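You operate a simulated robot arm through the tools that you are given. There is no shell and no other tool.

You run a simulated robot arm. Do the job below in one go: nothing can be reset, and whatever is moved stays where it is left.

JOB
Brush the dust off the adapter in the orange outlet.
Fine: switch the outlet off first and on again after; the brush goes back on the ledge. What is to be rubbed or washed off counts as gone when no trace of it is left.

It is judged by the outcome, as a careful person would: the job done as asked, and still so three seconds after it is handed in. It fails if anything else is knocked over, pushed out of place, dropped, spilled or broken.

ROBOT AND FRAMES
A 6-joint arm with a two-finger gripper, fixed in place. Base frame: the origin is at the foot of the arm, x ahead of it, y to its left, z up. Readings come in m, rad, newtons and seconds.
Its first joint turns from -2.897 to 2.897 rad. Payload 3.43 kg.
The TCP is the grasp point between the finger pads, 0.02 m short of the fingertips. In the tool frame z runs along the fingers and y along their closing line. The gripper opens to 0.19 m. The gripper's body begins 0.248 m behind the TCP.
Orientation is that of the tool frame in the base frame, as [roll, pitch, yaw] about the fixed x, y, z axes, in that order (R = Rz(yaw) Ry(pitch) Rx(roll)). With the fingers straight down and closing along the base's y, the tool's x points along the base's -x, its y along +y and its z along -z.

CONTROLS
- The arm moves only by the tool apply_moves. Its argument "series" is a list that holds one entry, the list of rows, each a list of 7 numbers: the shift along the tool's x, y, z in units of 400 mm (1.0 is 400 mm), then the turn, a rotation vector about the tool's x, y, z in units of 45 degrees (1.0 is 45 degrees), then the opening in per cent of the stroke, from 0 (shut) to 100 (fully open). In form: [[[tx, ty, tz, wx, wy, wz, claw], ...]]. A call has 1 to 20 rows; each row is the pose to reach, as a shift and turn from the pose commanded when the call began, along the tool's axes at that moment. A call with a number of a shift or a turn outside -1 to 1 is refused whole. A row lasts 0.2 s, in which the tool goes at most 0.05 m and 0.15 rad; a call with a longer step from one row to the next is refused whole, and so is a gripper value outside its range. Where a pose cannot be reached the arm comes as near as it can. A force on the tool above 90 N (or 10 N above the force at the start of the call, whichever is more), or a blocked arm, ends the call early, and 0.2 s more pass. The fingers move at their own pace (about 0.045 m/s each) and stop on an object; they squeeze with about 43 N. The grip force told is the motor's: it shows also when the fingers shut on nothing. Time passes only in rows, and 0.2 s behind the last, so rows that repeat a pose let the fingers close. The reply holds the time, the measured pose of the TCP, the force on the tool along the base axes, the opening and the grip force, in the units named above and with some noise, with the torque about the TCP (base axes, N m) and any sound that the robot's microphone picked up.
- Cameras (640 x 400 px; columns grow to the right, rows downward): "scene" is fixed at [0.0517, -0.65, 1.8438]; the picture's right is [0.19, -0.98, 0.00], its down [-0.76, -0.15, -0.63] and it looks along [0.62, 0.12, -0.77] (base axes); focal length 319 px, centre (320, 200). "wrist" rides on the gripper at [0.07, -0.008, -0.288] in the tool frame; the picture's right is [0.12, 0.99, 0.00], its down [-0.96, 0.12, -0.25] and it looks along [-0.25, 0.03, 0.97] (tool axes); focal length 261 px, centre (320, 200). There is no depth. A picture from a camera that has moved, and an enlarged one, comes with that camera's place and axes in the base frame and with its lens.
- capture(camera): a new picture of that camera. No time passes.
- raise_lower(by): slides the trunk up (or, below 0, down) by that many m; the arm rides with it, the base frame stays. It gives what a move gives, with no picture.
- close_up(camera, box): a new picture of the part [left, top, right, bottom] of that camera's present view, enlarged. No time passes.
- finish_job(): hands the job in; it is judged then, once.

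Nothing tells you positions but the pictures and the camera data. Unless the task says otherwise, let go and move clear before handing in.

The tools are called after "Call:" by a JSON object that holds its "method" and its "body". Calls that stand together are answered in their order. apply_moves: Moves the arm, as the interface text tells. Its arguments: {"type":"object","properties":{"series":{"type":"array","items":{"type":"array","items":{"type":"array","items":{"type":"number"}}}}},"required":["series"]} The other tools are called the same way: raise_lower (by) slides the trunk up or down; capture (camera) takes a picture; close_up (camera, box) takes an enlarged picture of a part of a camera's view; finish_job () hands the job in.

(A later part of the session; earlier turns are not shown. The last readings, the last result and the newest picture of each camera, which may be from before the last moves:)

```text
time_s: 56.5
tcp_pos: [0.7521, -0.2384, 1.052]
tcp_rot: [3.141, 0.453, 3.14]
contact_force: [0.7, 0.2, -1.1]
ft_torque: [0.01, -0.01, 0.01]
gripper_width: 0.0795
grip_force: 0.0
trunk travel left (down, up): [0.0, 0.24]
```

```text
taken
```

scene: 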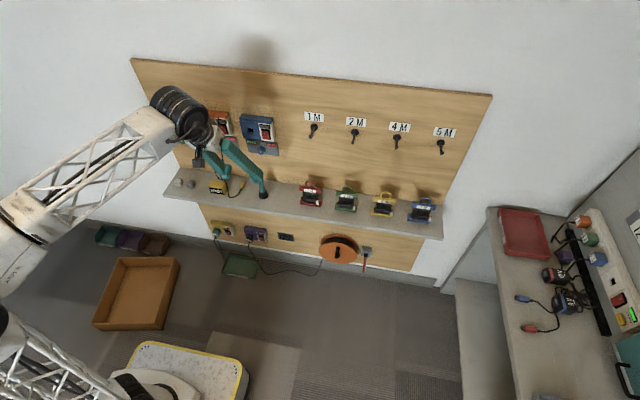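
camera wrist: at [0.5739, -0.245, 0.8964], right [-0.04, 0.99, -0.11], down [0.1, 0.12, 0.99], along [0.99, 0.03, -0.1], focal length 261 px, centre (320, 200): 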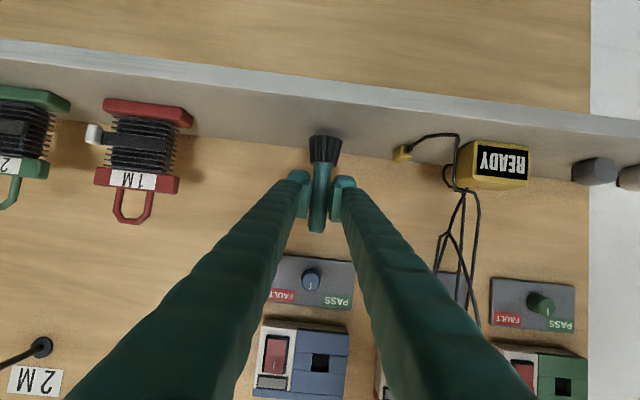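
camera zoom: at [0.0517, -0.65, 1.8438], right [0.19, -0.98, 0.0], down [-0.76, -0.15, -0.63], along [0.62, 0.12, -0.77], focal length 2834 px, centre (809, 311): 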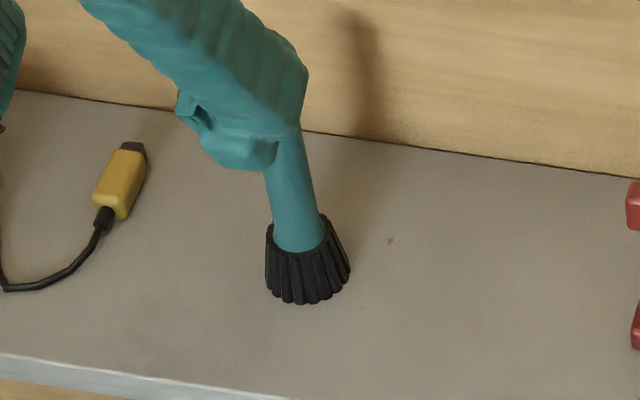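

The brush stands at about (0.890, -0.2355). I'll move to pre-grasp and slide down around the handle.

Call:
{"method": "apply_moves", "body": {"series": [[[-0.0321, 0.0013, 0.0761, 0, 0.033, 0, 42], [-0.0642, 0.0025, 0.1523, 0, 0.067, 0, 42], [-0.0962, 0.0038, 0.2284, 0, 0.1, 0, 42], [-0.1283, 0.005, 0.3045, 0, 0.133, 0, 42], [-0.122, 0.005, 0.3643, 0, 0.133, 0, 42], [-0.1156, 0.005, 0.424, 0, 0.133, 0, 42], [-0.1092, 0.005, 0.4838, 0, 0.133, 0, 42], [-0.1029, 0.005, 0.5436, 0, 0.133, 0, 42], [-0.0965, 0.005, 0.6034, 0, 0.133, 0, 42], [-0.0965, 0.005, 0.6034, 0, 0.133, 0, 42]]]}}

Call:
{"method": "close_up", "body": {"camera": "wrist", "box": [260, 120, 380, 240]}}

Call:
{"method": "close_up", "body": {"camera": "scene", "box": [225, 155, 305, 210]}}

```text
time_s: 58.7
tcp_pos: [0.891, -0.2357, 0.8484]
tcp_rot: [3.141, 0.35, 3.141]
contact_force: [0.0, -0.4, 1.0]
ft_torque: [-0.02, -0.02, 0.03]
gripper_width: 0.0796
grip_force: 0.1
trunk travel left (down, up): [0.0, 0.24]
```

```text
3.33 times, centred on (320, 180) of wrist
camera zoom: at [0.7269, -0.2435, 1.0957], right [-0.11, 0.99, -0.04], down [0.82, 0.12, 0.56], along [0.56, 0.03, -0.83], focal length 869 px, centre (320, 267)
```

zoom: 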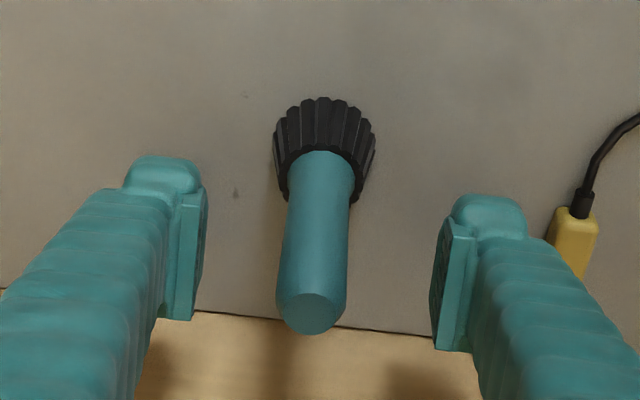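

```text
7.27 times, centred on (265, 182) of scene
camera zoom: at [0.0517, -0.65, 1.8438], right [0.19, -0.98, 0.0], down [-0.76, -0.15, -0.63], along [0.62, 0.12, -0.77], focal length 2318 px, centre (720, 327)
```

zoom: 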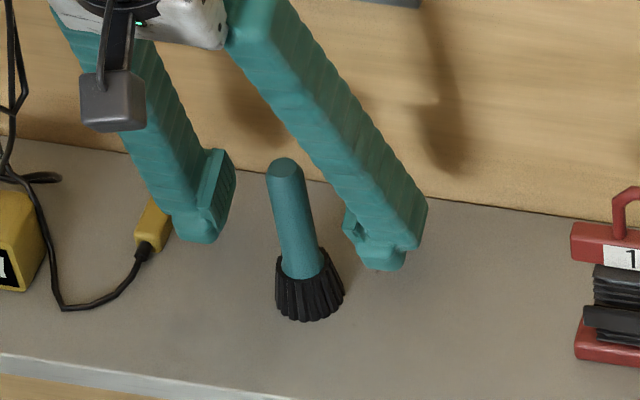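

Aligned as before. I'll go 8 mm lower for a firmer hold and close.

Call:
{"method": "apply_moves", "body": {"series": [[[0, 0, 0.01, 0, 0, 0, 42], [0, 0, 0.02, 0, 0, 0, 42], [0, 0, 0.02, 0, 0, 0, 20], [0, 0, 0.02, 0, 0, 0, 14], [0, 0, 0.02, 0, 0, 0, 8], [0, 0, 0.02, 0, 0, 0, 0], [0, 0, 0.02, 0, 0, 0, 0], [0, 0, 0.02, 0, 0, 0, 0], [0, 0, 0.02, 0, 0, 0, 0]]]}}

Call:
{"method": "close_up", "body": {"camera": "wrist", "box": [260, 120, 380, 240]}}

```text
time_s: 60.7
tcp_pos: [0.8937, -0.2364, 0.8428]
tcp_rot: [3.141, 0.347, 3.14]
contact_force: [0.2, 0.1, 0.5]
ft_torque: [0.01, -0.03, 0.0]
gripper_width: 0.0224
grip_force: 43.1
trunk travel left (down, up): [0.0, 0.24]
```

```text
3.33 times, centred on (320, 180) of wrist
camera zoom: at [0.7297, -0.2433, 1.088], right [-0.11, 0.99, -0.04], down [0.82, 0.12, 0.56], along [0.56, 0.03, -0.83], focal length 869 px, centre (320, 267)
```

zoom: 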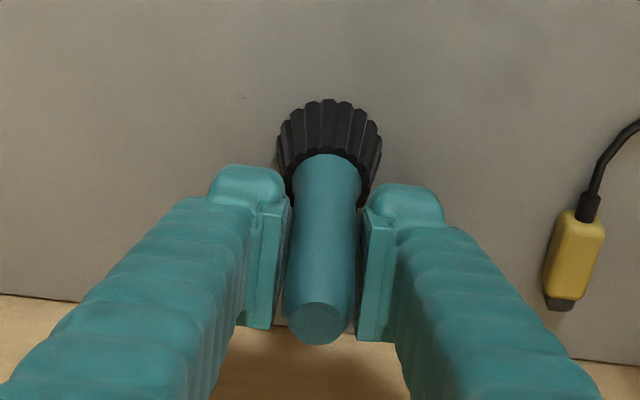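

Firm grip (0.0224 m). Lifting up and back from the wall, then tilting forward gently.

Call:
{"method": "apply_moves", "body": {"series": [[[-0.0257, 0, -0.0705, 0, 0, 0, 0], [-0.0599, 0, -0.1645, 0, 0, 0, 0], [-0.047, 0, -0.2756, 0, 0, 0, 0], [-0.0225, 0, -0.391, 0, 0, 0, 0], [0.0341, 0, -0.4914, 0, 0, 0, 0], [0.111, 0, -0.5726, 0, 0, 0, 0], [0.1965, 0, -0.6303, 0, -0.1, 0, 0], [0.2435, 0, -0.6474, 0, -0.2, 0, 0], [0.2435, 0, -0.6474, 0, -0.3, 0, 0], [0.2435, 0, -0.6474, 0, -0.4, 0, 0], [0.2435, 0, -0.6474, 0, -0.5, 0, 0], [0.2435, 0, -0.6474, 0, -0.6, 0, 0], [0.2435, 0, -0.6474, 0, -0.7, 0, 0], [0.2435, 0, -0.6474, 0, -0.778, 0, 0], [0.2435, 0, -0.6474, 0, -0.778, 0, 0]]]}}

Call:
{"method": "capture", "body": {"camera": "wrist"}}

Call:
{"method": "capture", "body": {"camera": "scene"}}

```text
time_s: 64.1
tcp_pos: [0.73, -0.2477, 1.0203]
tcp_rot: [3.095, 0.923, 3.103]
contact_force: [-0.9, 0.5, -0.5]
ft_torque: [-0.05, -0.03, -0.11]
gripper_width: 0.0226
grip_force: 43.5
trunk travel left (down, up): [0.0, 0.24]
stopped in row 15: the arm was blocked; the commanded pose is now the measured one
```

```text
taken
camera wrist: at [0.4592, -0.258, 1.1372], right [-0.07, 1.0, -0.07], down [0.38, 0.09, 0.92], along [0.92, 0.04, -0.39], focal length 261 px, centre (320, 200)
```

wrist: 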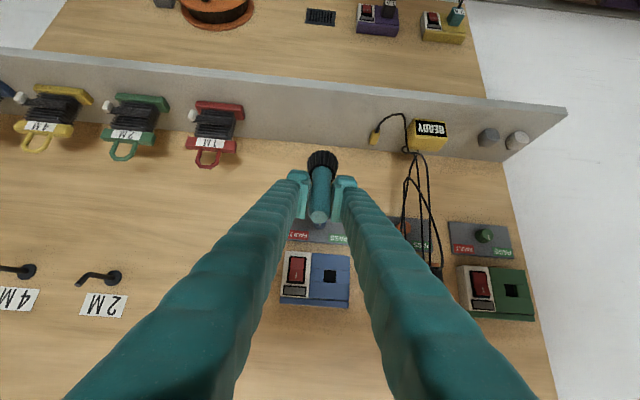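

```text
taken
```

scene: 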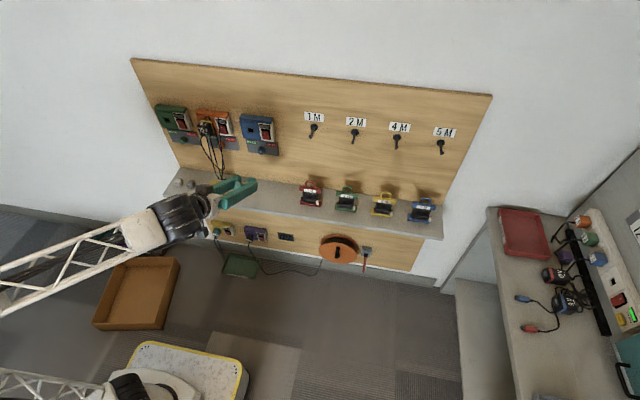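

The arm reported being blocked at the end of that move (no load on the tool, brush still held). The same pose was fine with the trunk at its original height, so I'll raise the trunk back, which also lifts the brush clear.

Call:
{"method": "raise_lower", "body": {"by": 0.1}}

Call:
{"method": "capture", "body": {"camera": "scene"}}

Call:
{"method": "capture", "body": {"camera": "wrist"}}

```text
time_s: 65.4
tcp_pos: [0.7303, -0.247, 1.1211]
tcp_rot: [3.094, 0.92, 3.102]
contact_force: [0.7, 0.6, -1.5]
ft_torque: [-0.02, -0.01, -0.03]
gripper_width: 0.0223
grip_force: 43.3
trunk travel left (down, up): [-0.1, 0.14]
```

```text
taken
```

scene: 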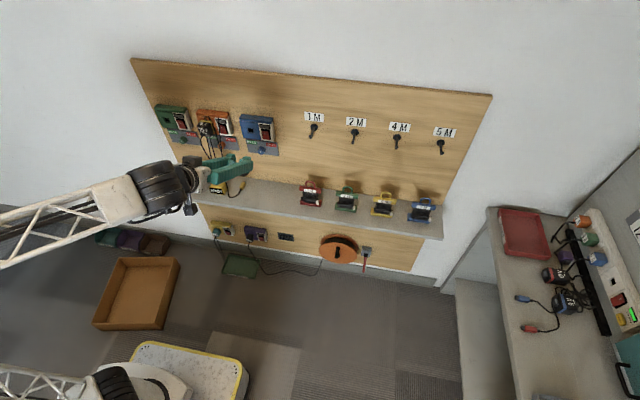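

```text
taken
camera wrist: at [0.4591, -0.2581, 1.2375], right [-0.07, 1.0, -0.07], down [0.38, 0.09, 0.92], along [0.92, 0.04, -0.39], focal length 261 px, centre (320, 200)
```

wrist: 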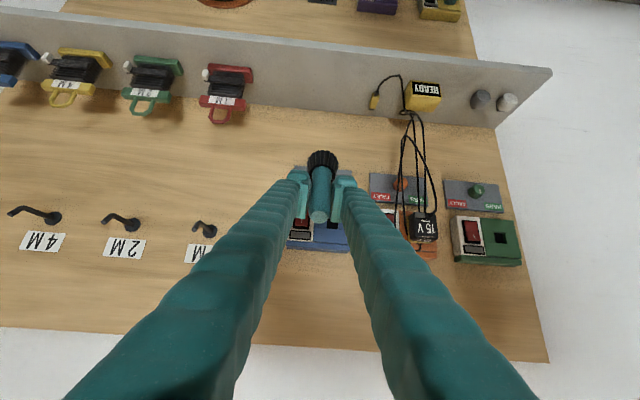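

The brush is still firmly held. I'll bring it sideways to in front of the adapter, gently, with the bristles pointing forward and down.

Call:
{"method": "apply_moves", "body": {"series": [[[-0.0135, 0.0435, 0.0027, 0.0013, -0.0226, -0.0025, 0], [-0.0271, 0.087, 0.0053, 0.0027, -0.0452, -0.0051, 0], [-0.0406, 0.1305, 0.008, 0.004, -0.0678, -0.0076, 0], [-0.0542, 0.174, 0.0107, 0.0053, -0.0903, -0.0102, 0], [-0.0677, 0.2175, 0.0133, 0.0067, -0.1129, -0.0127, 0], [-0.0813, 0.261, 0.016, 0.008, -0.1355, -0.0153, 0], [-0.0948, 0.3045, 0.0187, 0.0093, -0.1581, -0.0178, 0], [-0.1083, 0.348, 0.0213, 0.0107, -0.1807, -0.0203, 0], [-0.1219, 0.3915, 0.024, 0.012, -0.2033, -0.0229, 0], [-0.1354, 0.435, 0.0267, 0.0133, -0.2258, -0.0254, 0], [-0.149, 0.4785, 0.0293, 0.0147, -0.2484, -0.028, 0], [-0.1625, 0.522, 0.032, 0.016, -0.271, -0.0305, 0], [-0.1625, 0.522, 0.032, 0.016, -0.271, -0.0305, 0]]]}}

Call:
{"method": "capture", "body": {"camera": "wrist"}}

Call:
{"method": "capture", "body": {"camera": "scene"}}

```text
time_s: 68.2
tcp_pos: [0.7774, -0.0391, 1.1739]
tcp_rot: [-3.139, 1.14, -3.137]
contact_force: [0.2, -0.3, 0.0]
ft_torque: [0.02, 0.03, 0.02]
gripper_width: 0.0224
grip_force: 42.9
trunk travel left (down, up): [-0.1, 0.14]
```

```text
taken
camera wrist: at [0.4879, -0.0461, 1.2296], right [-0.05, 0.99, -0.11], down [0.18, 0.12, 0.98], along [0.98, 0.03, -0.18], focal length 261 px, centre (320, 200)
```

wrist: 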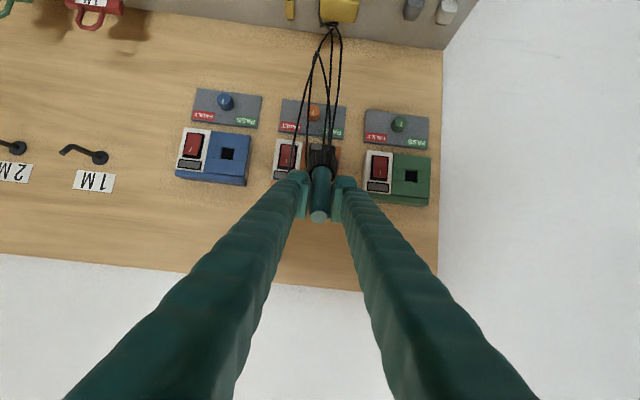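

```text
taken
```

scene: 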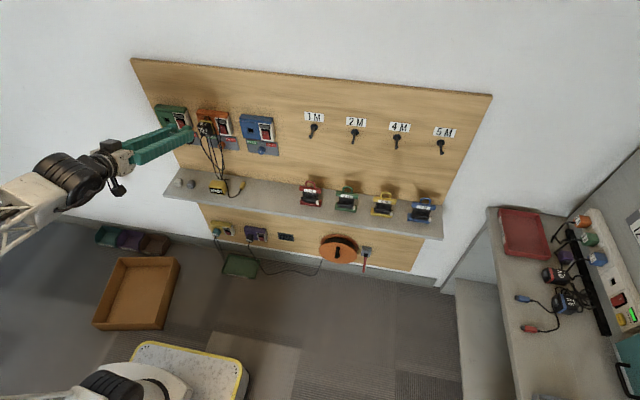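

The brush is in front of the adapter, still well held. Checking the geometry close up.

Call:
{"method": "close_up", "body": {"camera": "scene", "box": [160, 95, 250, 160]}}

Call:
{"method": "close_up", "body": {"camera": "wrist", "box": [260, 110, 380, 230]}}

```text
6.15 times, centred on (205, 128) of scene
camera zoom: at [0.0517, -0.65, 1.8438], right [0.19, -0.98, 0.0], down [-0.76, -0.15, -0.63], along [0.62, 0.12, -0.77], focal length 1962 px, centre (1028, 646)
```

zoom: 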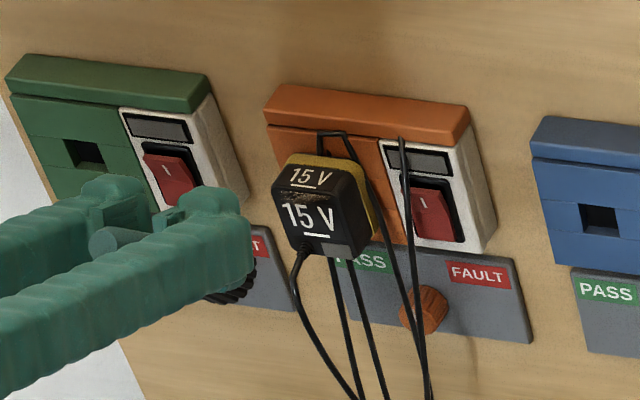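

```text
3.33 times, centred on (320, 170) of wrist
camera zoom: at [0.4879, -0.0461, 1.2296], right [-0.05, 0.99, -0.11], down [0.18, 0.12, 0.98], along [0.98, 0.03, -0.18], focal length 869 px, centre (320, 300)
```

zoom: 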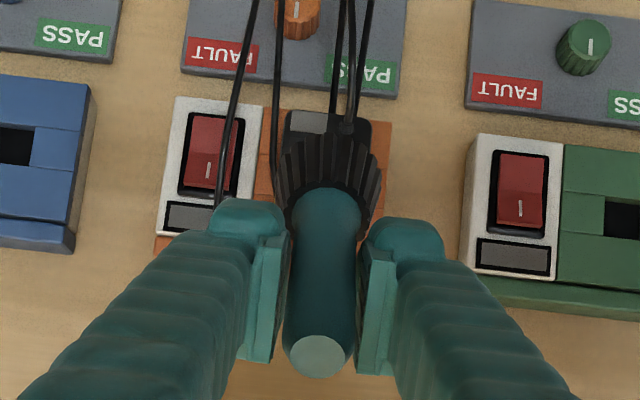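

The bristles point forward and down at the adapter with clearance. I'll level the brush a bit more so the bristles meet the front face squarely, staying about 2.5 cm short of it.

Call:
{"method": "apply_moves", "body": {"series": [[[0.0079, 0.0008, 0.0161, 0, -0.0555, 0, 0], [0.0158, 0.0017, 0.0322, 0, -0.111, 0, 0], [0.0237, 0.0025, 0.0483, 0, -0.1665, 0, 0], [0.0316, 0.0033, 0.0644, 0, -0.222, 0, 0], [0.0395, 0.0042, 0.0805, 0, -0.2775, 0, 0], [0.0474, 0.005, 0.0966, 0, -0.333, 0, 0], [0.0474, 0.005, 0.0966, 0, -0.333, 0, 0]]]}}

Call:
{"method": "close_up", "body": {"camera": "scene", "box": [160, 95, 250, 160]}}

Call:
{"method": "close_up", "body": {"camera": "wrist", "box": [260, 110, 380, 230]}}

```text
time_s: 69.8
tcp_pos: [0.8051, -0.0331, 1.1404]
tcp_rot: [-3.0, 1.397, -2.992]
contact_force: [0.4, -3.5, 0.3]
ft_torque: [0.16, 0.17, 0.47]
gripper_width: 0.0223
grip_force: 42.8
out of reach, approached as far as the arm can: row 2, 3, 4, 5
trunk travel left (down, up): [-0.1, 0.14]
```

```text
6.15 times, centred on (205, 128) of scene
camera zoom: at [0.0517, -0.65, 1.8438], right [0.19, -0.98, 0.0], down [-0.76, -0.15, -0.63], along [0.62, 0.12, -0.77], focal length 1962 px, centre (1028, 646)
```

zoom: 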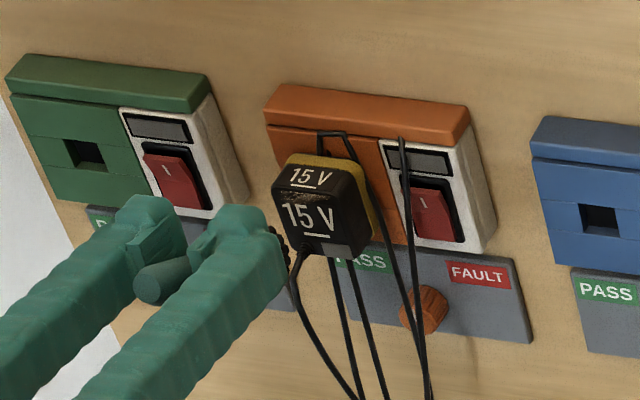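

```text
3.33 times, centred on (320, 170) of wrist
camera zoom: at [0.5106, -0.0454, 1.1185], right [-0.03, 0.99, -0.14], down [-0.08, 0.14, 0.99], along [1.0, 0.04, 0.07], focal length 869 px, centre (320, 300)
```

zoom: 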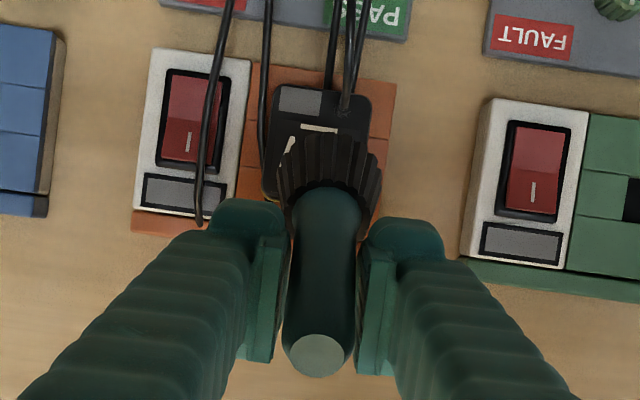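

The arm passed through an awkward band but reached the pose with the brush still held. I'll hold still and re-read the forces.

Call:
{"method": "apply_moves", "body": {"series": [[[0, 0, 0, 0, 0, 0, 0], [0, 0, 0, 0, 0, 0, 0], [0, 0, 0, 0, 0, 0, 0]]]}}

Call:
{"method": "close_up", "body": {"camera": "scene", "box": [190, 105, 230, 140]}}

Call:
{"method": "close_up", "body": {"camera": "wrist", "box": [290, 115, 350, 175]}}

```text
time_s: 70.6
tcp_pos: [0.8049, -0.037, 1.1405]
tcp_rot: [-3.131, 1.401, -3.131]
contact_force: [-0.8, -0.5, -1.5]
ft_torque: [0.0, 0.01, 0.0]
gripper_width: 0.0219
grip_force: 42.5
trunk travel left (down, up): [-0.1, 0.14]
```

```text
11.43 times, centred on (210, 122) of scene
camera zoom: at [0.0517, -0.65, 1.8438], right [0.19, -0.98, 0.0], down [-0.76, -0.15, -0.63], along [0.62, 0.12, -0.77], focal length 3643 px, centre (1577, 1086)
```

zoom: 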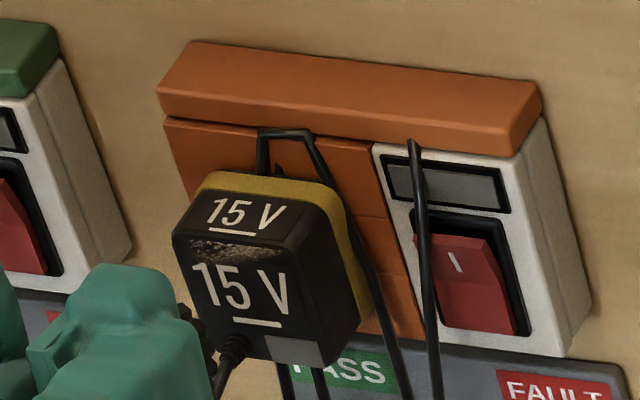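

```text
6.67 times, centred on (320, 145) of wrist
camera zoom: at [0.5107, -0.0447, 1.1189], right [-0.02, 0.99, -0.12], down [-0.08, 0.12, 0.99], along [1.0, 0.03, 0.08], focal length 1738 px, centre (320, 567)
```

zoom: 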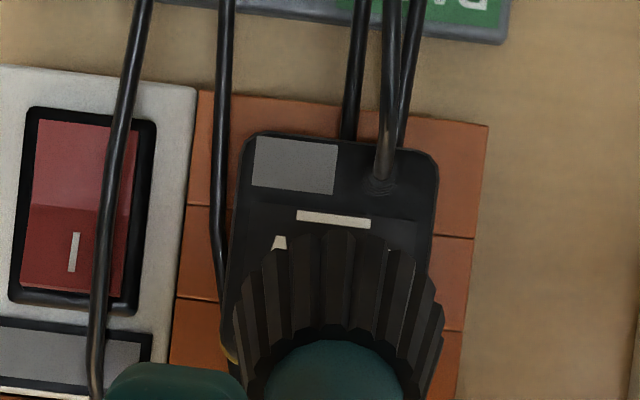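

Settled: no residual force, brush held, bristle tips about 3.5 cm in front of the adapter. Lowering slightly and approaching the face at the dust level.

Call:
{"method": "apply_moves", "body": {"series": [[[0.0098, 0, 0.0169, 0, 0, 0, 0], [0.0196, 0, 0.0337, 0, 0, 0, 0], [0.0294, 0, 0.0506, 0, 0, 0, 0], [0.0294, 0, 0.0506, 0, 0, 0, 0]]]}}

Call:
{"method": "close_up", "body": {"camera": "scene", "box": [190, 105, 230, 140]}}

Call:
{"method": "close_up", "body": {"camera": "wrist", "box": [290, 115, 350, 175]}}

```text
time_s: 71.6
tcp_pos: [0.8231, -0.0374, 1.1259]
tcp_rot: [-3.132, 1.399, -3.128]
contact_force: [-0.1, -0.2, -0.8]
ft_torque: [0.02, 0.01, 0.0]
gripper_width: 0.0221
grip_force: 43.0
trunk travel left (down, up): [-0.1, 0.14]
```

```text
11.43 times, centred on (210, 122) of scene
camera zoom: at [0.0517, -0.65, 1.8438], right [0.19, -0.98, 0.0], down [-0.76, -0.15, -0.63], along [0.62, 0.12, -0.77], focal length 3643 px, centre (1577, 1086)
```

zoom: 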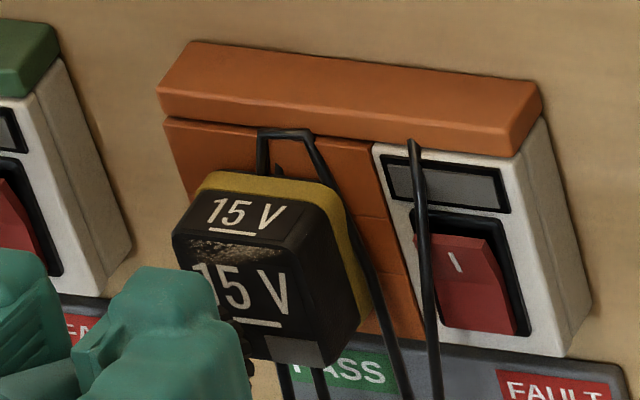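

```text
6.67 times, centred on (320, 145) of wrist
camera zoom: at [0.5286, -0.0454, 1.1042], right [-0.02, 0.99, -0.12], down [-0.08, 0.12, 0.99], along [1.0, 0.03, 0.08], focal length 1738 px, centre (320, 567)
```

zoom: 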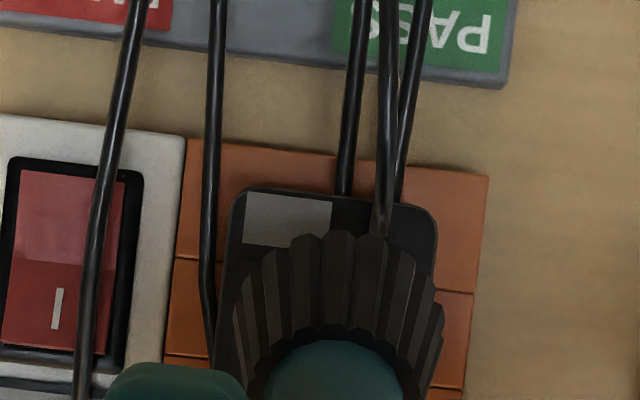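

Bristle tips are now about 9 mm from the face. Advancing in small steps until light contact.

Call:
{"method": "apply_moves", "body": {"series": [[[-0.0017, 0, 0.0099, 0, 0, 0, 0], [-0.0034, 0, 0.0197, 0, 0, 0, 0], [-0.0042, 0, 0.0246, 0, 0, 0, 0], [-0.0051, 0, 0.0296, 0, 0, 0, 0]]]}}

Call:
{"method": "close_up", "body": {"camera": "scene", "box": [190, 105, 230, 140]}}

Call:
{"method": "close_up", "body": {"camera": "wrist", "box": [290, 115, 350, 175]}}

```text
time_s: 72.6
tcp_pos: [0.8359, -0.0363, 1.1257]
tcp_rot: [-3.135, 1.4, -3.131]
contact_force: [-0.4, -0.4, 0.3]
ft_torque: [-0.01, -0.01, 0.0]
gripper_width: 0.0223
grip_force: 42.9
trunk travel left (down, up): [-0.1, 0.14]
```

```text
11.43 times, centred on (210, 122) of scene
camera zoom: at [0.0517, -0.65, 1.8438], right [0.19, -0.98, 0.0], down [-0.76, -0.15, -0.63], along [0.62, 0.12, -0.77], focal length 3643 px, centre (1577, 1086)
```

zoom: 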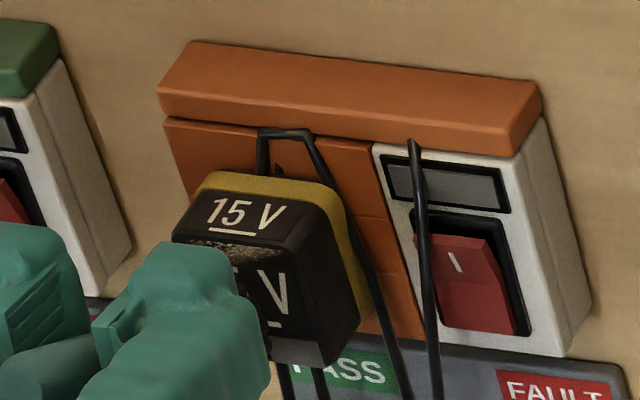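

```text
6.67 times, centred on (320, 145) of wrist
camera zoom: at [0.5408, -0.0463, 1.104], right [-0.02, 0.99, -0.12], down [-0.08, 0.12, 0.99], along [1.0, 0.03, 0.08], focal length 1738 px, centre (320, 567)
```

zoom: 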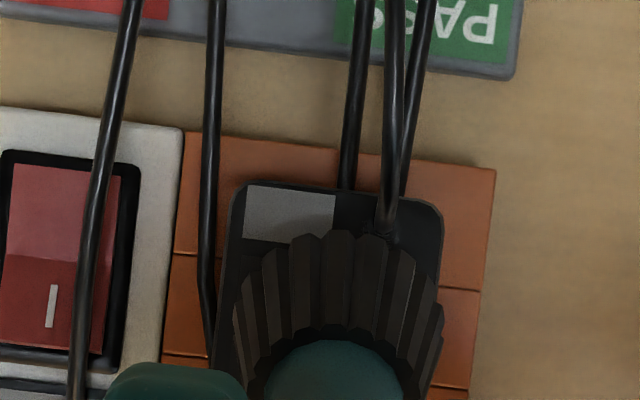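

No contact force yet. Continuing forward in 2 mm steps.

Call:
{"method": "apply_moves", "body": {"series": [[[-0.0008, 0, 0.0049, 0, 0, 0, 0], [-0.0017, 0, 0.0099, 0, 0, 0, 0], [-0.0025, 0, 0.0148, 0, 0, 0, 0]]]}}

Call:
{"method": "close_up", "body": {"camera": "scene", "box": [190, 105, 230, 140]}}

```text
time_s: 73.4
tcp_pos: [0.8393, -0.0366, 1.1247]
tcp_rot: [-3.135, 1.399, -3.13]
contact_force: [0.1, 0.2, -0.6]
ft_torque: [-0.02, 0.01, -0.01]
gripper_width: 0.0223
grip_force: 43.1
trunk travel left (down, up): [-0.1, 0.14]
```

```text
11.43 times, centred on (210, 122) of scene
camera zoom: at [0.0517, -0.65, 1.8438], right [0.19, -0.98, 0.0], down [-0.76, -0.15, -0.63], along [0.62, 0.12, -0.77], focal length 3643 px, centre (1577, 1086)
```

zoom: 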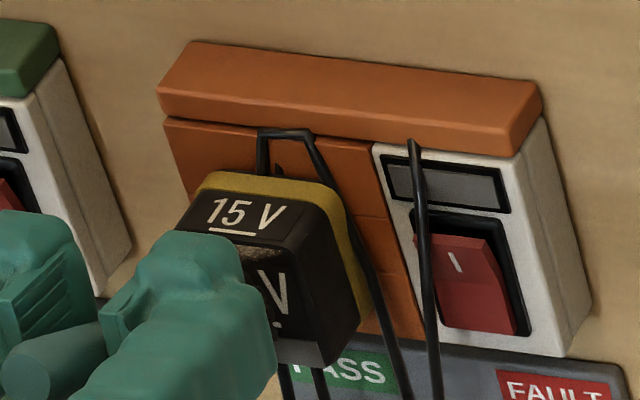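

Call:
{"method": "apply_moves", "body": {"series": [[[-0.0008, 0, 0.0049, 0, 0, 0, 0], [-0.0017, 0, 0.0099, 0, 0, 0, 0], [-0.0025, 0, 0.0148, 0, 0, 0, 0]]]}}

Call:
{"method": "close_up", "body": {"camera": "wrist", "box": [270, 110, 370, 210]}}

Call:
{"method": "capture", "body": {"camera": "scene"}}

```text
time_s: 74.2
tcp_pos: [0.8453, -0.0372, 1.126]
tcp_rot: [-3.136, 1.401, -3.132]
contact_force: [0.6, 0.1, -0.4]
ft_torque: [-0.01, -0.01, 0.02]
gripper_width: 0.0224
grip_force: 42.7
trunk travel left (down, up): [-0.1, 0.14]
```

```text
4.00 times, centred on (320, 160) of wrist
camera zoom: at [0.5517, -0.0465, 1.1048], right [-0.03, 0.99, -0.12], down [-0.08, 0.12, 0.99], along [1.0, 0.04, 0.08], focal length 1043 px, centre (320, 360)
```

zoom: 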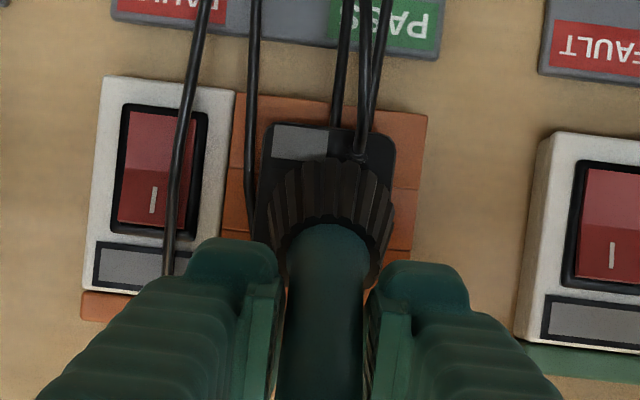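

```text
taken
```

scene: 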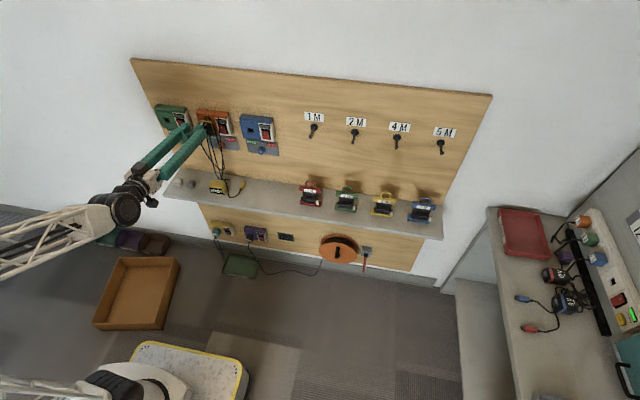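

Still no force, so the tips may be just short of the face. Continuing.

Call:
{"method": "apply_moves", "body": {"series": [[[-0.0008, 0, 0.0049, 0, 0, 0, 0], [-0.0017, 0, 0.0099, 0, 0, 0, 0], [-0.0025, 0, 0.0148, 0, 0, 0, 0]]]}}

Call:
{"method": "close_up", "body": {"camera": "scene", "box": [190, 105, 230, 140]}}

Call:
{"method": "close_up", "body": {"camera": "wrist", "box": [290, 115, 350, 175]}}

```text
time_s: 75.0
tcp_pos: [0.8504, -0.0376, 1.1277]
tcp_rot: [-3.137, 1.399, -3.131]
contact_force: [-31.2, 1.3, -2.0]
ft_torque: [0.06, 0.89, 0.02]
gripper_width: 0.0221
grip_force: 43.0
trunk travel left (down, up): [-0.1, 0.14]
```

```text
11.43 times, centred on (210, 122) of scene
camera zoom: at [0.0517, -0.65, 1.8438], right [0.19, -0.98, 0.0], down [-0.76, -0.15, -0.63], along [0.62, 0.12, -0.77], focal length 3643 px, centre (1577, 1086)
```

zoom: 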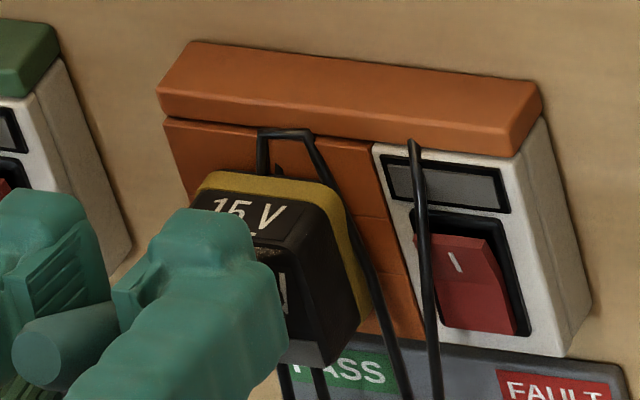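

```text
6.67 times, centred on (320, 145) of wrist
camera zoom: at [0.5561, -0.0468, 1.1053], right [-0.03, 0.99, -0.12], down [-0.08, 0.12, 0.99], along [1.0, 0.04, 0.08], focal length 1738 px, centre (320, 567)
```

zoom: 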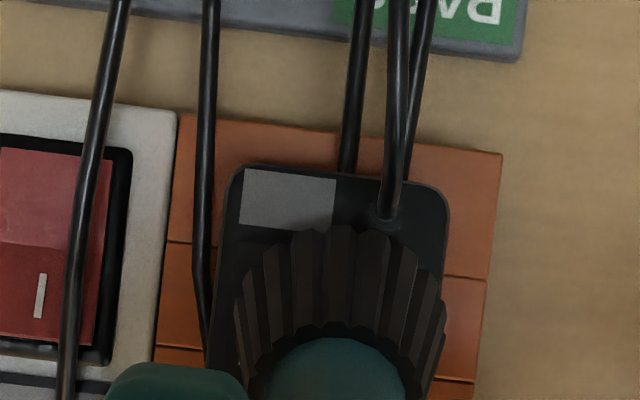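

Contact at about z=1.101, right on the dust band, but 31 N is firmer than needed. I'll back off slightly and sweep side to side across the face.

Call:
{"method": "apply_moves", "body": {"series": [[[0.0006, 0, -0.0037, 0, 0, 0, 0], [0.0006, -0.02, -0.0037, 0, 0, 0, 0], [0.0006, -0.04, -0.0037, 0, 0, 0, 0], [0.0006, -0.02, -0.0037, 0, 0, 0, 0], [0.0006, 0, -0.0037, 0, 0, 0, 0], [0.0006, 0.02, -0.0037, 0, 0, 0, 0], [0.0006, 0.04, -0.0037, 0, 0, 0, 0], [0.0006, 0.02, -0.0037, 0, 0, 0, 0], [0.0006, 0, -0.0037, 0, 0, 0, 0]]]}}

Call:
{"method": "close_up", "body": {"camera": "scene", "box": [190, 105, 230, 140]}}

Call:
{"method": "close_up", "body": {"camera": "wrist", "box": [270, 110, 370, 210]}}

```text
time_s: 77.0
tcp_pos: [0.852, -0.0379, 1.1244]
tcp_rot: [-3.137, 1.399, -3.132]
contact_force: [-1.6, -0.1, -1.2]
ft_torque: [0.03, -0.02, -0.03]
gripper_width: 0.0217
grip_force: 42.8
out of reach, approached as far as the arm can: row 6, 7, 8
trunk travel left (down, up): [-0.1, 0.14]
```

```text
11.43 times, centred on (210, 122) of scene
camera zoom: at [0.0517, -0.65, 1.8438], right [0.19, -0.98, 0.0], down [-0.76, -0.15, -0.63], along [0.62, 0.12, -0.77], focal length 3643 px, centre (1577, 1086)
```

zoom: 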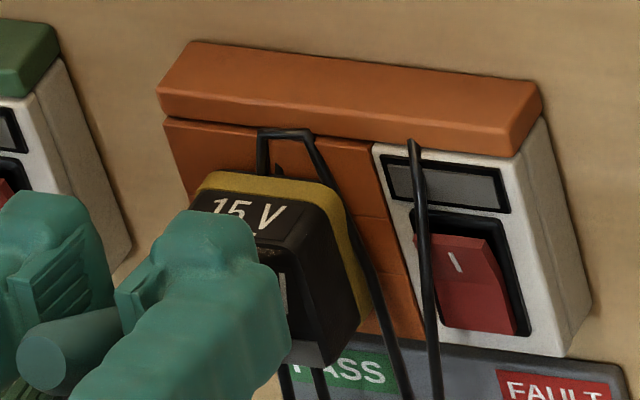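

```text
4.00 times, centred on (320, 160) of wrist
camera zoom: at [0.5566, -0.0471, 1.1042], right [-0.03, 0.99, -0.12], down [-0.08, 0.12, 0.99], along [1.0, 0.04, 0.08], focal length 1043 px, centre (320, 360)
```

zoom: 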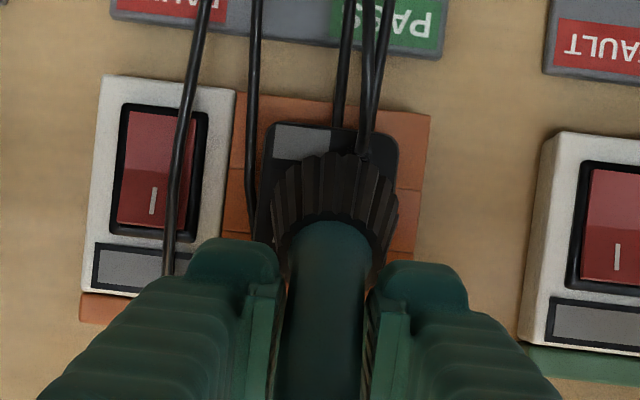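

The arm warned of reach limits on the +y part of the sweep. I'll back off a little to look at the result.

Call:
{"method": "apply_moves", "body": {"series": [[[-0.0028, 0, -0.0427, 0, 0, 0, 0], [-0.0057, 0, -0.0853, 0, 0, 0, 0], [-0.0085, 0, -0.128, 0, 0, 0, 0], [-0.0085, 0, -0.128, 0, 0, 0, 0]]]}}

Call:
{"method": "close_up", "body": {"camera": "scene", "box": [196, 110, 224, 138]}}

Call:
{"method": "close_up", "body": {"camera": "wrist", "box": [270, 110, 370, 230]}}

```text
time_s: 78.0
tcp_pos: [0.8013, -0.0374, 1.1364]
tcp_rot: [-3.131, 1.402, -3.128]
contact_force: [0.2, 0.2, 0.0]
ft_torque: [0.0, 0.01, -0.01]
gripper_width: 0.0212
grip_force: 43.3
trunk travel left (down, up): [-0.1, 0.14]
```

```text
14.29 times, centred on (210, 124) of scene
camera zoom: at [0.0517, -0.65, 1.8438], right [0.19, -0.98, 0.0], down [-0.76, -0.15, -0.63], along [0.62, 0.12, -0.77], focal length 4554 px, centre (1891, 1286)
```

zoom: 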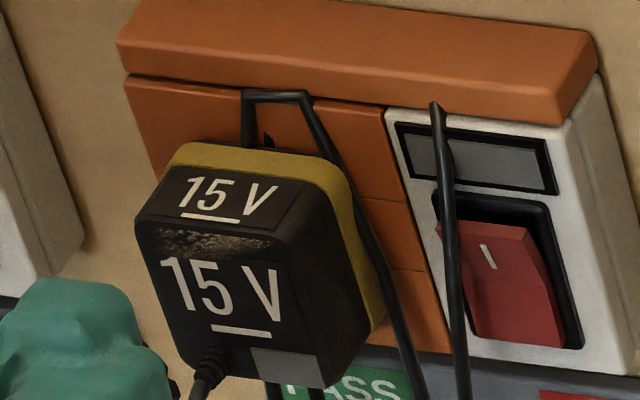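

```text
3.33 times, centred on (320, 170) of wrist
camera zoom: at [0.5074, -0.045, 1.1159], right [-0.02, 0.99, -0.12], down [-0.08, 0.12, 0.99], along [1.0, 0.03, 0.08], focal length 869 px, centre (320, 300)
```

zoom: 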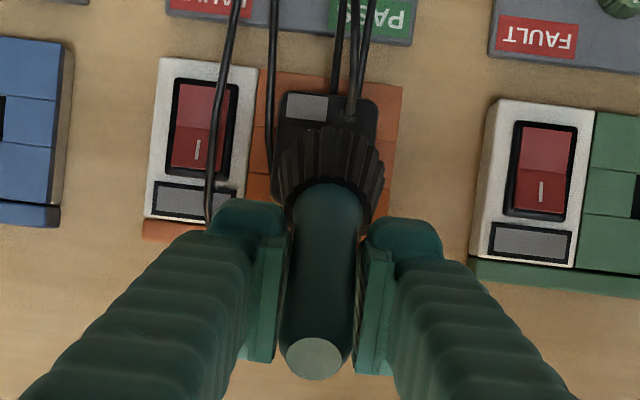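

The dust band is already fainter, so the strokes work. The reach warnings come from the tool lining up with the forearm, so I'll raise the trunk by 10 cm to bend the wrist away from that.

Call:
{"method": "raise_lower", "body": {"by": 0.1}}

Call:
{"method": "capture", "body": {"camera": "scene"}}

```text
time_s: 79.3
tcp_pos: [0.8019, -0.0372, 1.2378]
tcp_rot: [-3.131, 1.403, -3.132]
contact_force: [-1.1, -0.2, -1.0]
ft_torque: [0.01, -0.01, -0.01]
gripper_width: 0.0213
grip_force: 43.7
trunk travel left (down, up): [-0.2, 0.04]
```

```text
taken
```

scene: 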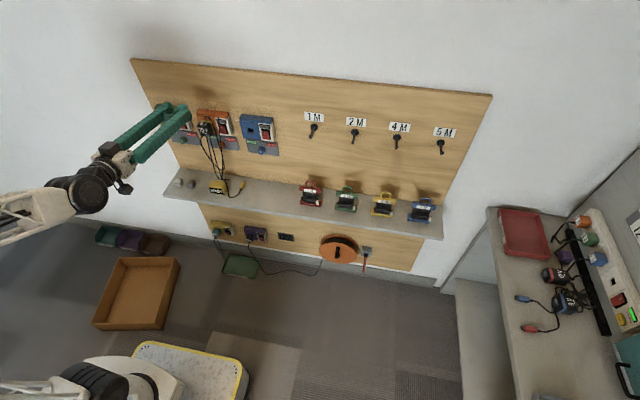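

Now lowering slowly back in front of the adapter at the same attitude.

Call:
{"method": "apply_moves", "body": {"series": [[[0.03, 0, 0.0099, 0, 0, 0, 0], [0.06, 0, 0.0198, 0, 0, 0, 0], [0.09, 0, 0.0296, 0, 0, 0, 0], [0.12, 0, 0.0395, 0, 0, 0, 0], [0.15, 0, 0.0494, 0, 0, 0, 0], [0.18, 0, 0.0593, 0, 0, 0, 0], [0.21, 0, 0.0691, 0, 0, 0, 0], [0.24, 0, 0.079, 0, 0, 0, 0], [0.24, 0, 0.079, 0, 0, 0, 0]]]}}

Call:
{"method": "capture", "body": {"camera": "scene"}}

Call:
{"method": "close_up", "body": {"camera": "wrist", "box": [270, 110, 370, 230]}}

```text
time_s: 81.3
tcp_pos: [0.8153, -0.046, 1.1404]
tcp_rot: [3.139, 1.397, -3.132]
contact_force: [0.0, -0.3, -0.7]
ft_torque: [0.01, 0.03, -0.01]
gripper_width: 0.021
grip_force: 42.9
out of reach, approached as far as the arm can: row 6, 7, 8, 9
trunk travel left (down, up): [-0.2, 0.04]
```

```text
taken
```

scene: 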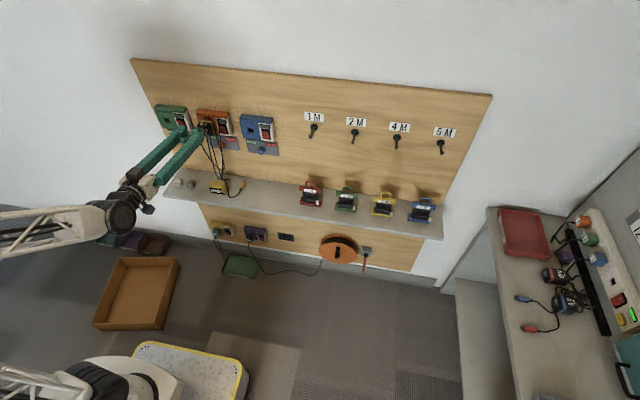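

```text
3.33 times, centred on (320, 170) of wrist
camera zoom: at [0.5199, -0.058, 1.1183], right [-0.03, 0.99, -0.12], down [-0.08, 0.11, 0.99], along [1.0, 0.04, 0.08], focal length 869 px, centre (320, 300)
```

zoom: 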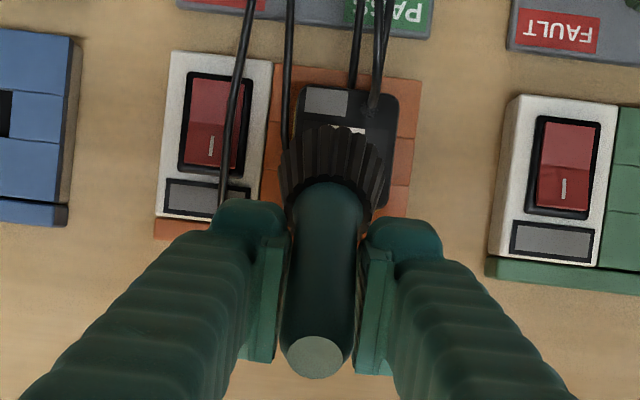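

The limit is a wrist joint limit that depends on direction; yawing the tool slightly toward +y should free up the whole sweep. I'll yaw about 8° in place, clear of the adapter.

Call:
{"method": "apply_moves", "body": {"series": [[[0, 0, 0, -0.0438, 0, -0.0075, 0], [0, 0, 0, -0.0876, 0, -0.015, 0], [0, 0, 0, -0.1314, 0, -0.0225, 0], [0, 0, 0, -0.1752, 0, -0.03, 0], [0, 0, 0, -0.1752, 0, -0.03, 0], [0, 0, 0, -0.1752, 0, -0.03, 0]]]}}

Call:
{"method": "close_up", "body": {"camera": "wrist", "box": [270, 110, 370, 230]}}

Call:
{"method": "close_up", "body": {"camera": "scene", "box": [196, 110, 224, 138]}}

```text
time_s: 82.7
tcp_pos: [0.8141, -0.0462, 1.14]
tcp_rot: [-3.132, 1.401, -2.992]
contact_force: [-0.2, 0.6, 0.4]
ft_torque: [0.01, 0.0, -0.01]
gripper_width: 0.0209
grip_force: 43.2
trunk travel left (down, up): [-0.2, 0.04]
```

```text
3.33 times, centred on (320, 170) of wrist
camera zoom: at [0.5244, -0.0948, 1.1187], right [-0.16, 0.98, -0.12], down [-0.1, 0.1, 0.99], along [0.98, 0.17, 0.08], focal length 869 px, centre (320, 300)
```

zoom: 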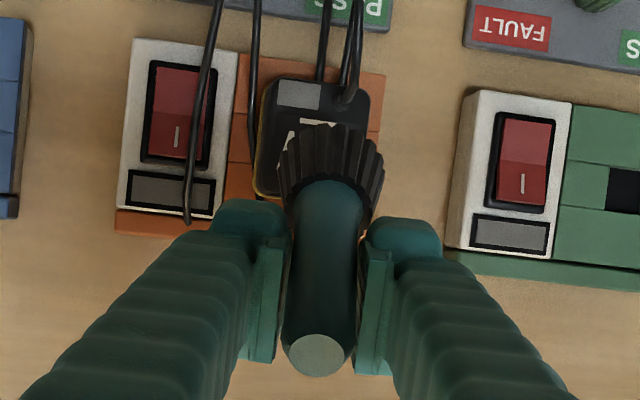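

```text
14.29 times, centred on (210, 124) of scene
camera zoom: at [0.0517, -0.65, 1.8438], right [0.19, -0.98, 0.0], down [-0.76, -0.15, -0.63], along [0.62, 0.12, -0.77], focal length 4554 px, centre (1891, 1286)
```

zoom: 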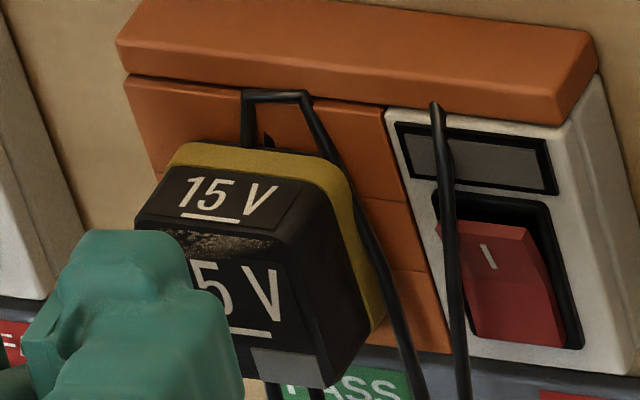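

The yaw move worked with no reach warnings. Approaching the face again at dust height, slowly.

Call:
{"method": "apply_moves", "body": {"series": [[[0.008, -0.0042, 0.0247, 0, 0, 0, 0], [0.016, -0.0084, 0.0493, 0, 0, 0, 0], [0.024, -0.0126, 0.074, 0, 0, 0, 0], [0.0232, -0.0133, 0.0789, 0, 0, 0, 0], [0.0232, -0.0133, 0.0789, 0, 0, 0, 0]]]}}

Call:
{"method": "close_up", "body": {"camera": "wrist", "box": [270, 110, 370, 230]}}

```text
time_s: 83.9
tcp_pos: [0.8453, -0.0484, 1.1246]
tcp_rot: [-3.131, 1.401, -2.99]
contact_force: [-0.1, -0.4, -0.5]
ft_torque: [0.01, 0.02, -0.01]
gripper_width: 0.0211
grip_force: 42.2
trunk travel left (down, up): [-0.2, 0.04]
```

```text
3.33 times, centred on (320, 170) of wrist
camera zoom: at [0.5546, -0.0967, 1.1039], right [-0.16, 0.98, -0.12], down [-0.1, 0.1, 0.99], along [0.98, 0.17, 0.08], focal length 869 px, centre (320, 300)
```

zoom: 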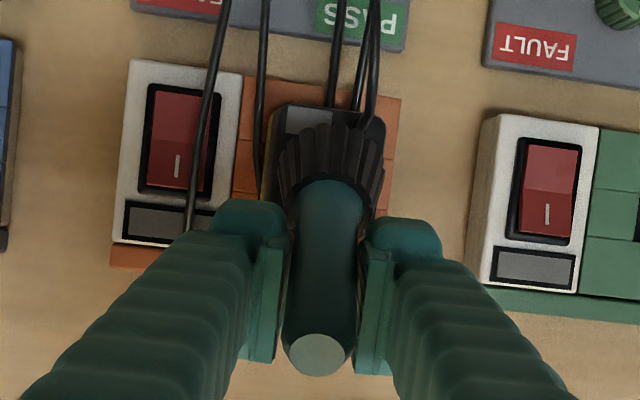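

Call:
{"method": "apply_moves", "body": {"series": [[[-0.0006, -0.0005, 0.0037, 0, 0, 0, 0], [-0.0012, -0.0011, 0.0073, 0, 0, 0, 0], [-0.0019, -0.0016, 0.011, 0, 0, 0, 0]]]}}

```text
time_s: 84.7
tcp_pos: [0.8491, -0.0484, 1.1263]
tcp_rot: [-3.132, 1.402, -2.991]
contact_force: [-0.3, 0.4, -1.3]
ft_torque: [-0.02, 0.02, 0.01]
gripper_width: 0.0208
grip_force: 42.8
trunk travel left (down, up): [-0.2, 0.04]
```

No contact yet; a few more millimetres forward in small steps.

Call:
{"method": "apply_moves", "body": {"series": [[[-0.0004, -0.0004, 0.0024, 0, 0, 0, 0], [-0.0008, -0.0007, 0.0049, 0, 0, 0, 0]]]}}

```text
time_s: 85.3
tcp_pos: [0.8518, -0.0484, 1.1253]
tcp_rot: [-3.129, 1.402, -2.991]
contact_force: [0.6, 0.6, -1.5]
ft_torque: [-0.01, -0.06, -0.03]
gripper_width: 0.0205
grip_force: 42.7
trunk travel left (down, up): [-0.2, 0.04]
```

Call:
{"method": "apply_moves", "body": {"series": [[[-0.0004, -0.0004, 0.0024, 0, 0, 0, 0], [-0.0008, -0.0007, 0.0049, 0, 0, 0, 0]]]}}

Call:
{"method": "close_up", "body": {"camera": "wrist", "box": [270, 110, 370, 230]}}

Call:
{"method": "close_up", "body": {"camera": "scene", "box": [190, 105, 230, 140]}}

```text
time_s: 85.9
tcp_pos: [0.8531, -0.0474, 1.1259]
tcp_rot: [-3.132, 1.401, -2.994]
contact_force: [-14.8, -1.6, 0.9]
ft_torque: [-0.01, 0.37, 0.02]
gripper_width: 0.0208
grip_force: 42.6
trunk travel left (down, up): [-0.2, 0.04]
```

```text
3.33 times, centred on (320, 170) of wrist
camera zoom: at [0.5625, -0.0964, 1.1043], right [-0.16, 0.98, -0.12], down [-0.1, 0.1, 0.99], along [0.98, 0.17, 0.08], focal length 869 px, centre (320, 300)
```

zoom: 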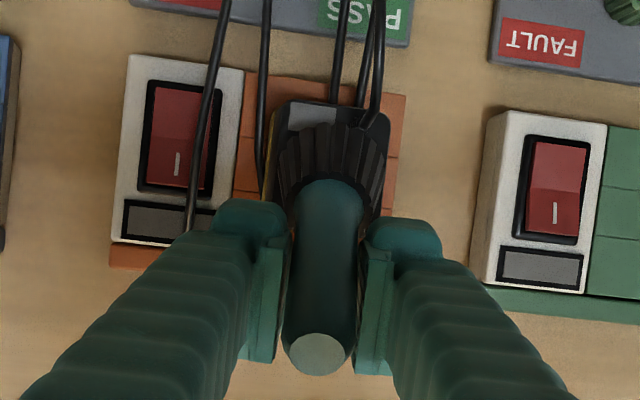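

```text
11.43 times, centred on (210, 122) of scene
camera zoom: at [0.0517, -0.65, 1.8438], right [0.19, -0.98, 0.0], down [-0.76, -0.15, -0.63], along [0.62, 0.12, -0.77], focal length 3643 px, centre (1577, 1086)
```

zoom: 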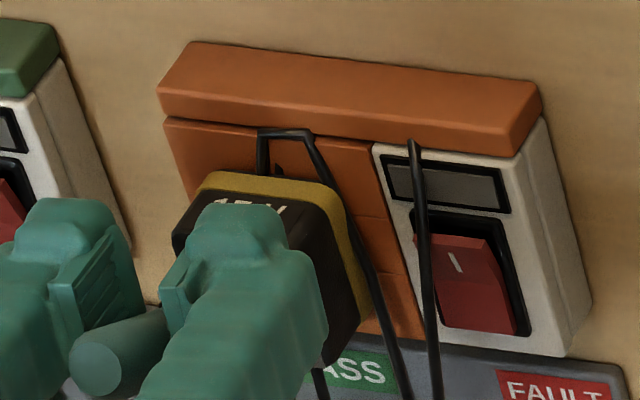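

Light contact (about 15 N) at z≈1.10. Easing off slightly and sweeping across the full width of the dust band and back, twice.

Call:
{"method": "apply_moves", "body": {"series": [[[0.0007, -0.0221, -0.0044, 0, 0, 0, 0], [0.0013, -0.0456, -0.0078, 0, 0, 0, 0], [0.0007, -0.0221, -0.0044, 0, 0, 0, 0], [0.0002, 0.0002, -0.0012, 0, 0, 0, 0], [-0.0003, 0.02, 0.0016, 0, 0, 0, 0], [-0.0008, 0.041, 0.0047, 0, 0, 0, 0], [-0.0003, 0.02, 0.0016, 0, 0, 0, 0], [0.0002, 0.0002, -0.0012, 0, 0, 0, 0], [0.0007, -0.0221, -0.0044, 0, 0, 0, 0], [0.0013, -0.0456, -0.0078, 0, 0, 0, 0], [0.0007, -0.0221, -0.0044, 0, 0, 0, 0], [0.0002, 0.0002, -0.0012, 0, 0, 0, 0], [-0.0003, 0.02, 0.0016, 0, 0, 0, 0], [-0.0008, 0.041, 0.0047, 0, 0, 0, 0], [-0.0003, 0.02, 0.0016, 0, 0, 0, 0], [0.0002, 0.0002, -0.0012, 0, 0, 0, 0]]]}}

Call:
{"method": "close_up", "body": {"camera": "scene", "box": [190, 105, 230, 140]}}

Call:
{"method": "close_up", "body": {"camera": "wrist", "box": [270, 110, 370, 230]}}

```text
time_s: 89.3
tcp_pos: [0.8545, -0.0483, 1.1266]
tcp_rot: [-3.128, 1.401, -2.991]
contact_force: [-0.2, -0.6, -1.2]
ft_torque: [0.02, 0.0, 0.0]
gripper_width: 0.0204
grip_force: 42.9
trunk travel left (down, up): [-0.2, 0.04]
```

```text
11.43 times, centred on (210, 122) of scene
camera zoom: at [0.0517, -0.65, 1.8438], right [0.19, -0.98, 0.0], down [-0.76, -0.15, -0.63], along [0.62, 0.12, -0.77], focal length 3643 px, centre (1577, 1086)
```

zoom: 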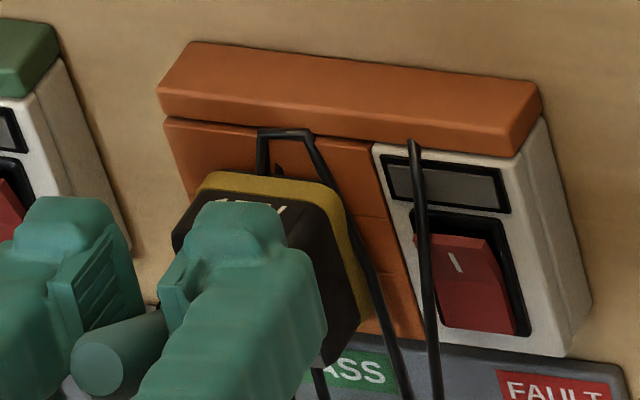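

```text
3.33 times, centred on (320, 170) of wrist
camera zoom: at [0.5624, -0.0967, 1.105], right [-0.16, 0.98, -0.12], down [-0.1, 0.1, 0.99], along [0.98, 0.17, 0.08], focal length 869 px, centre (320, 300)
```

zoom: 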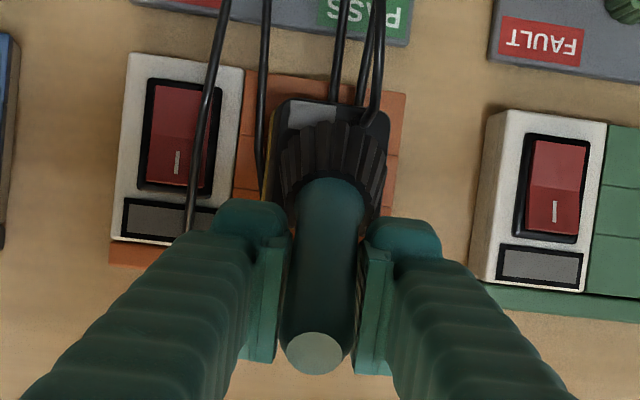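

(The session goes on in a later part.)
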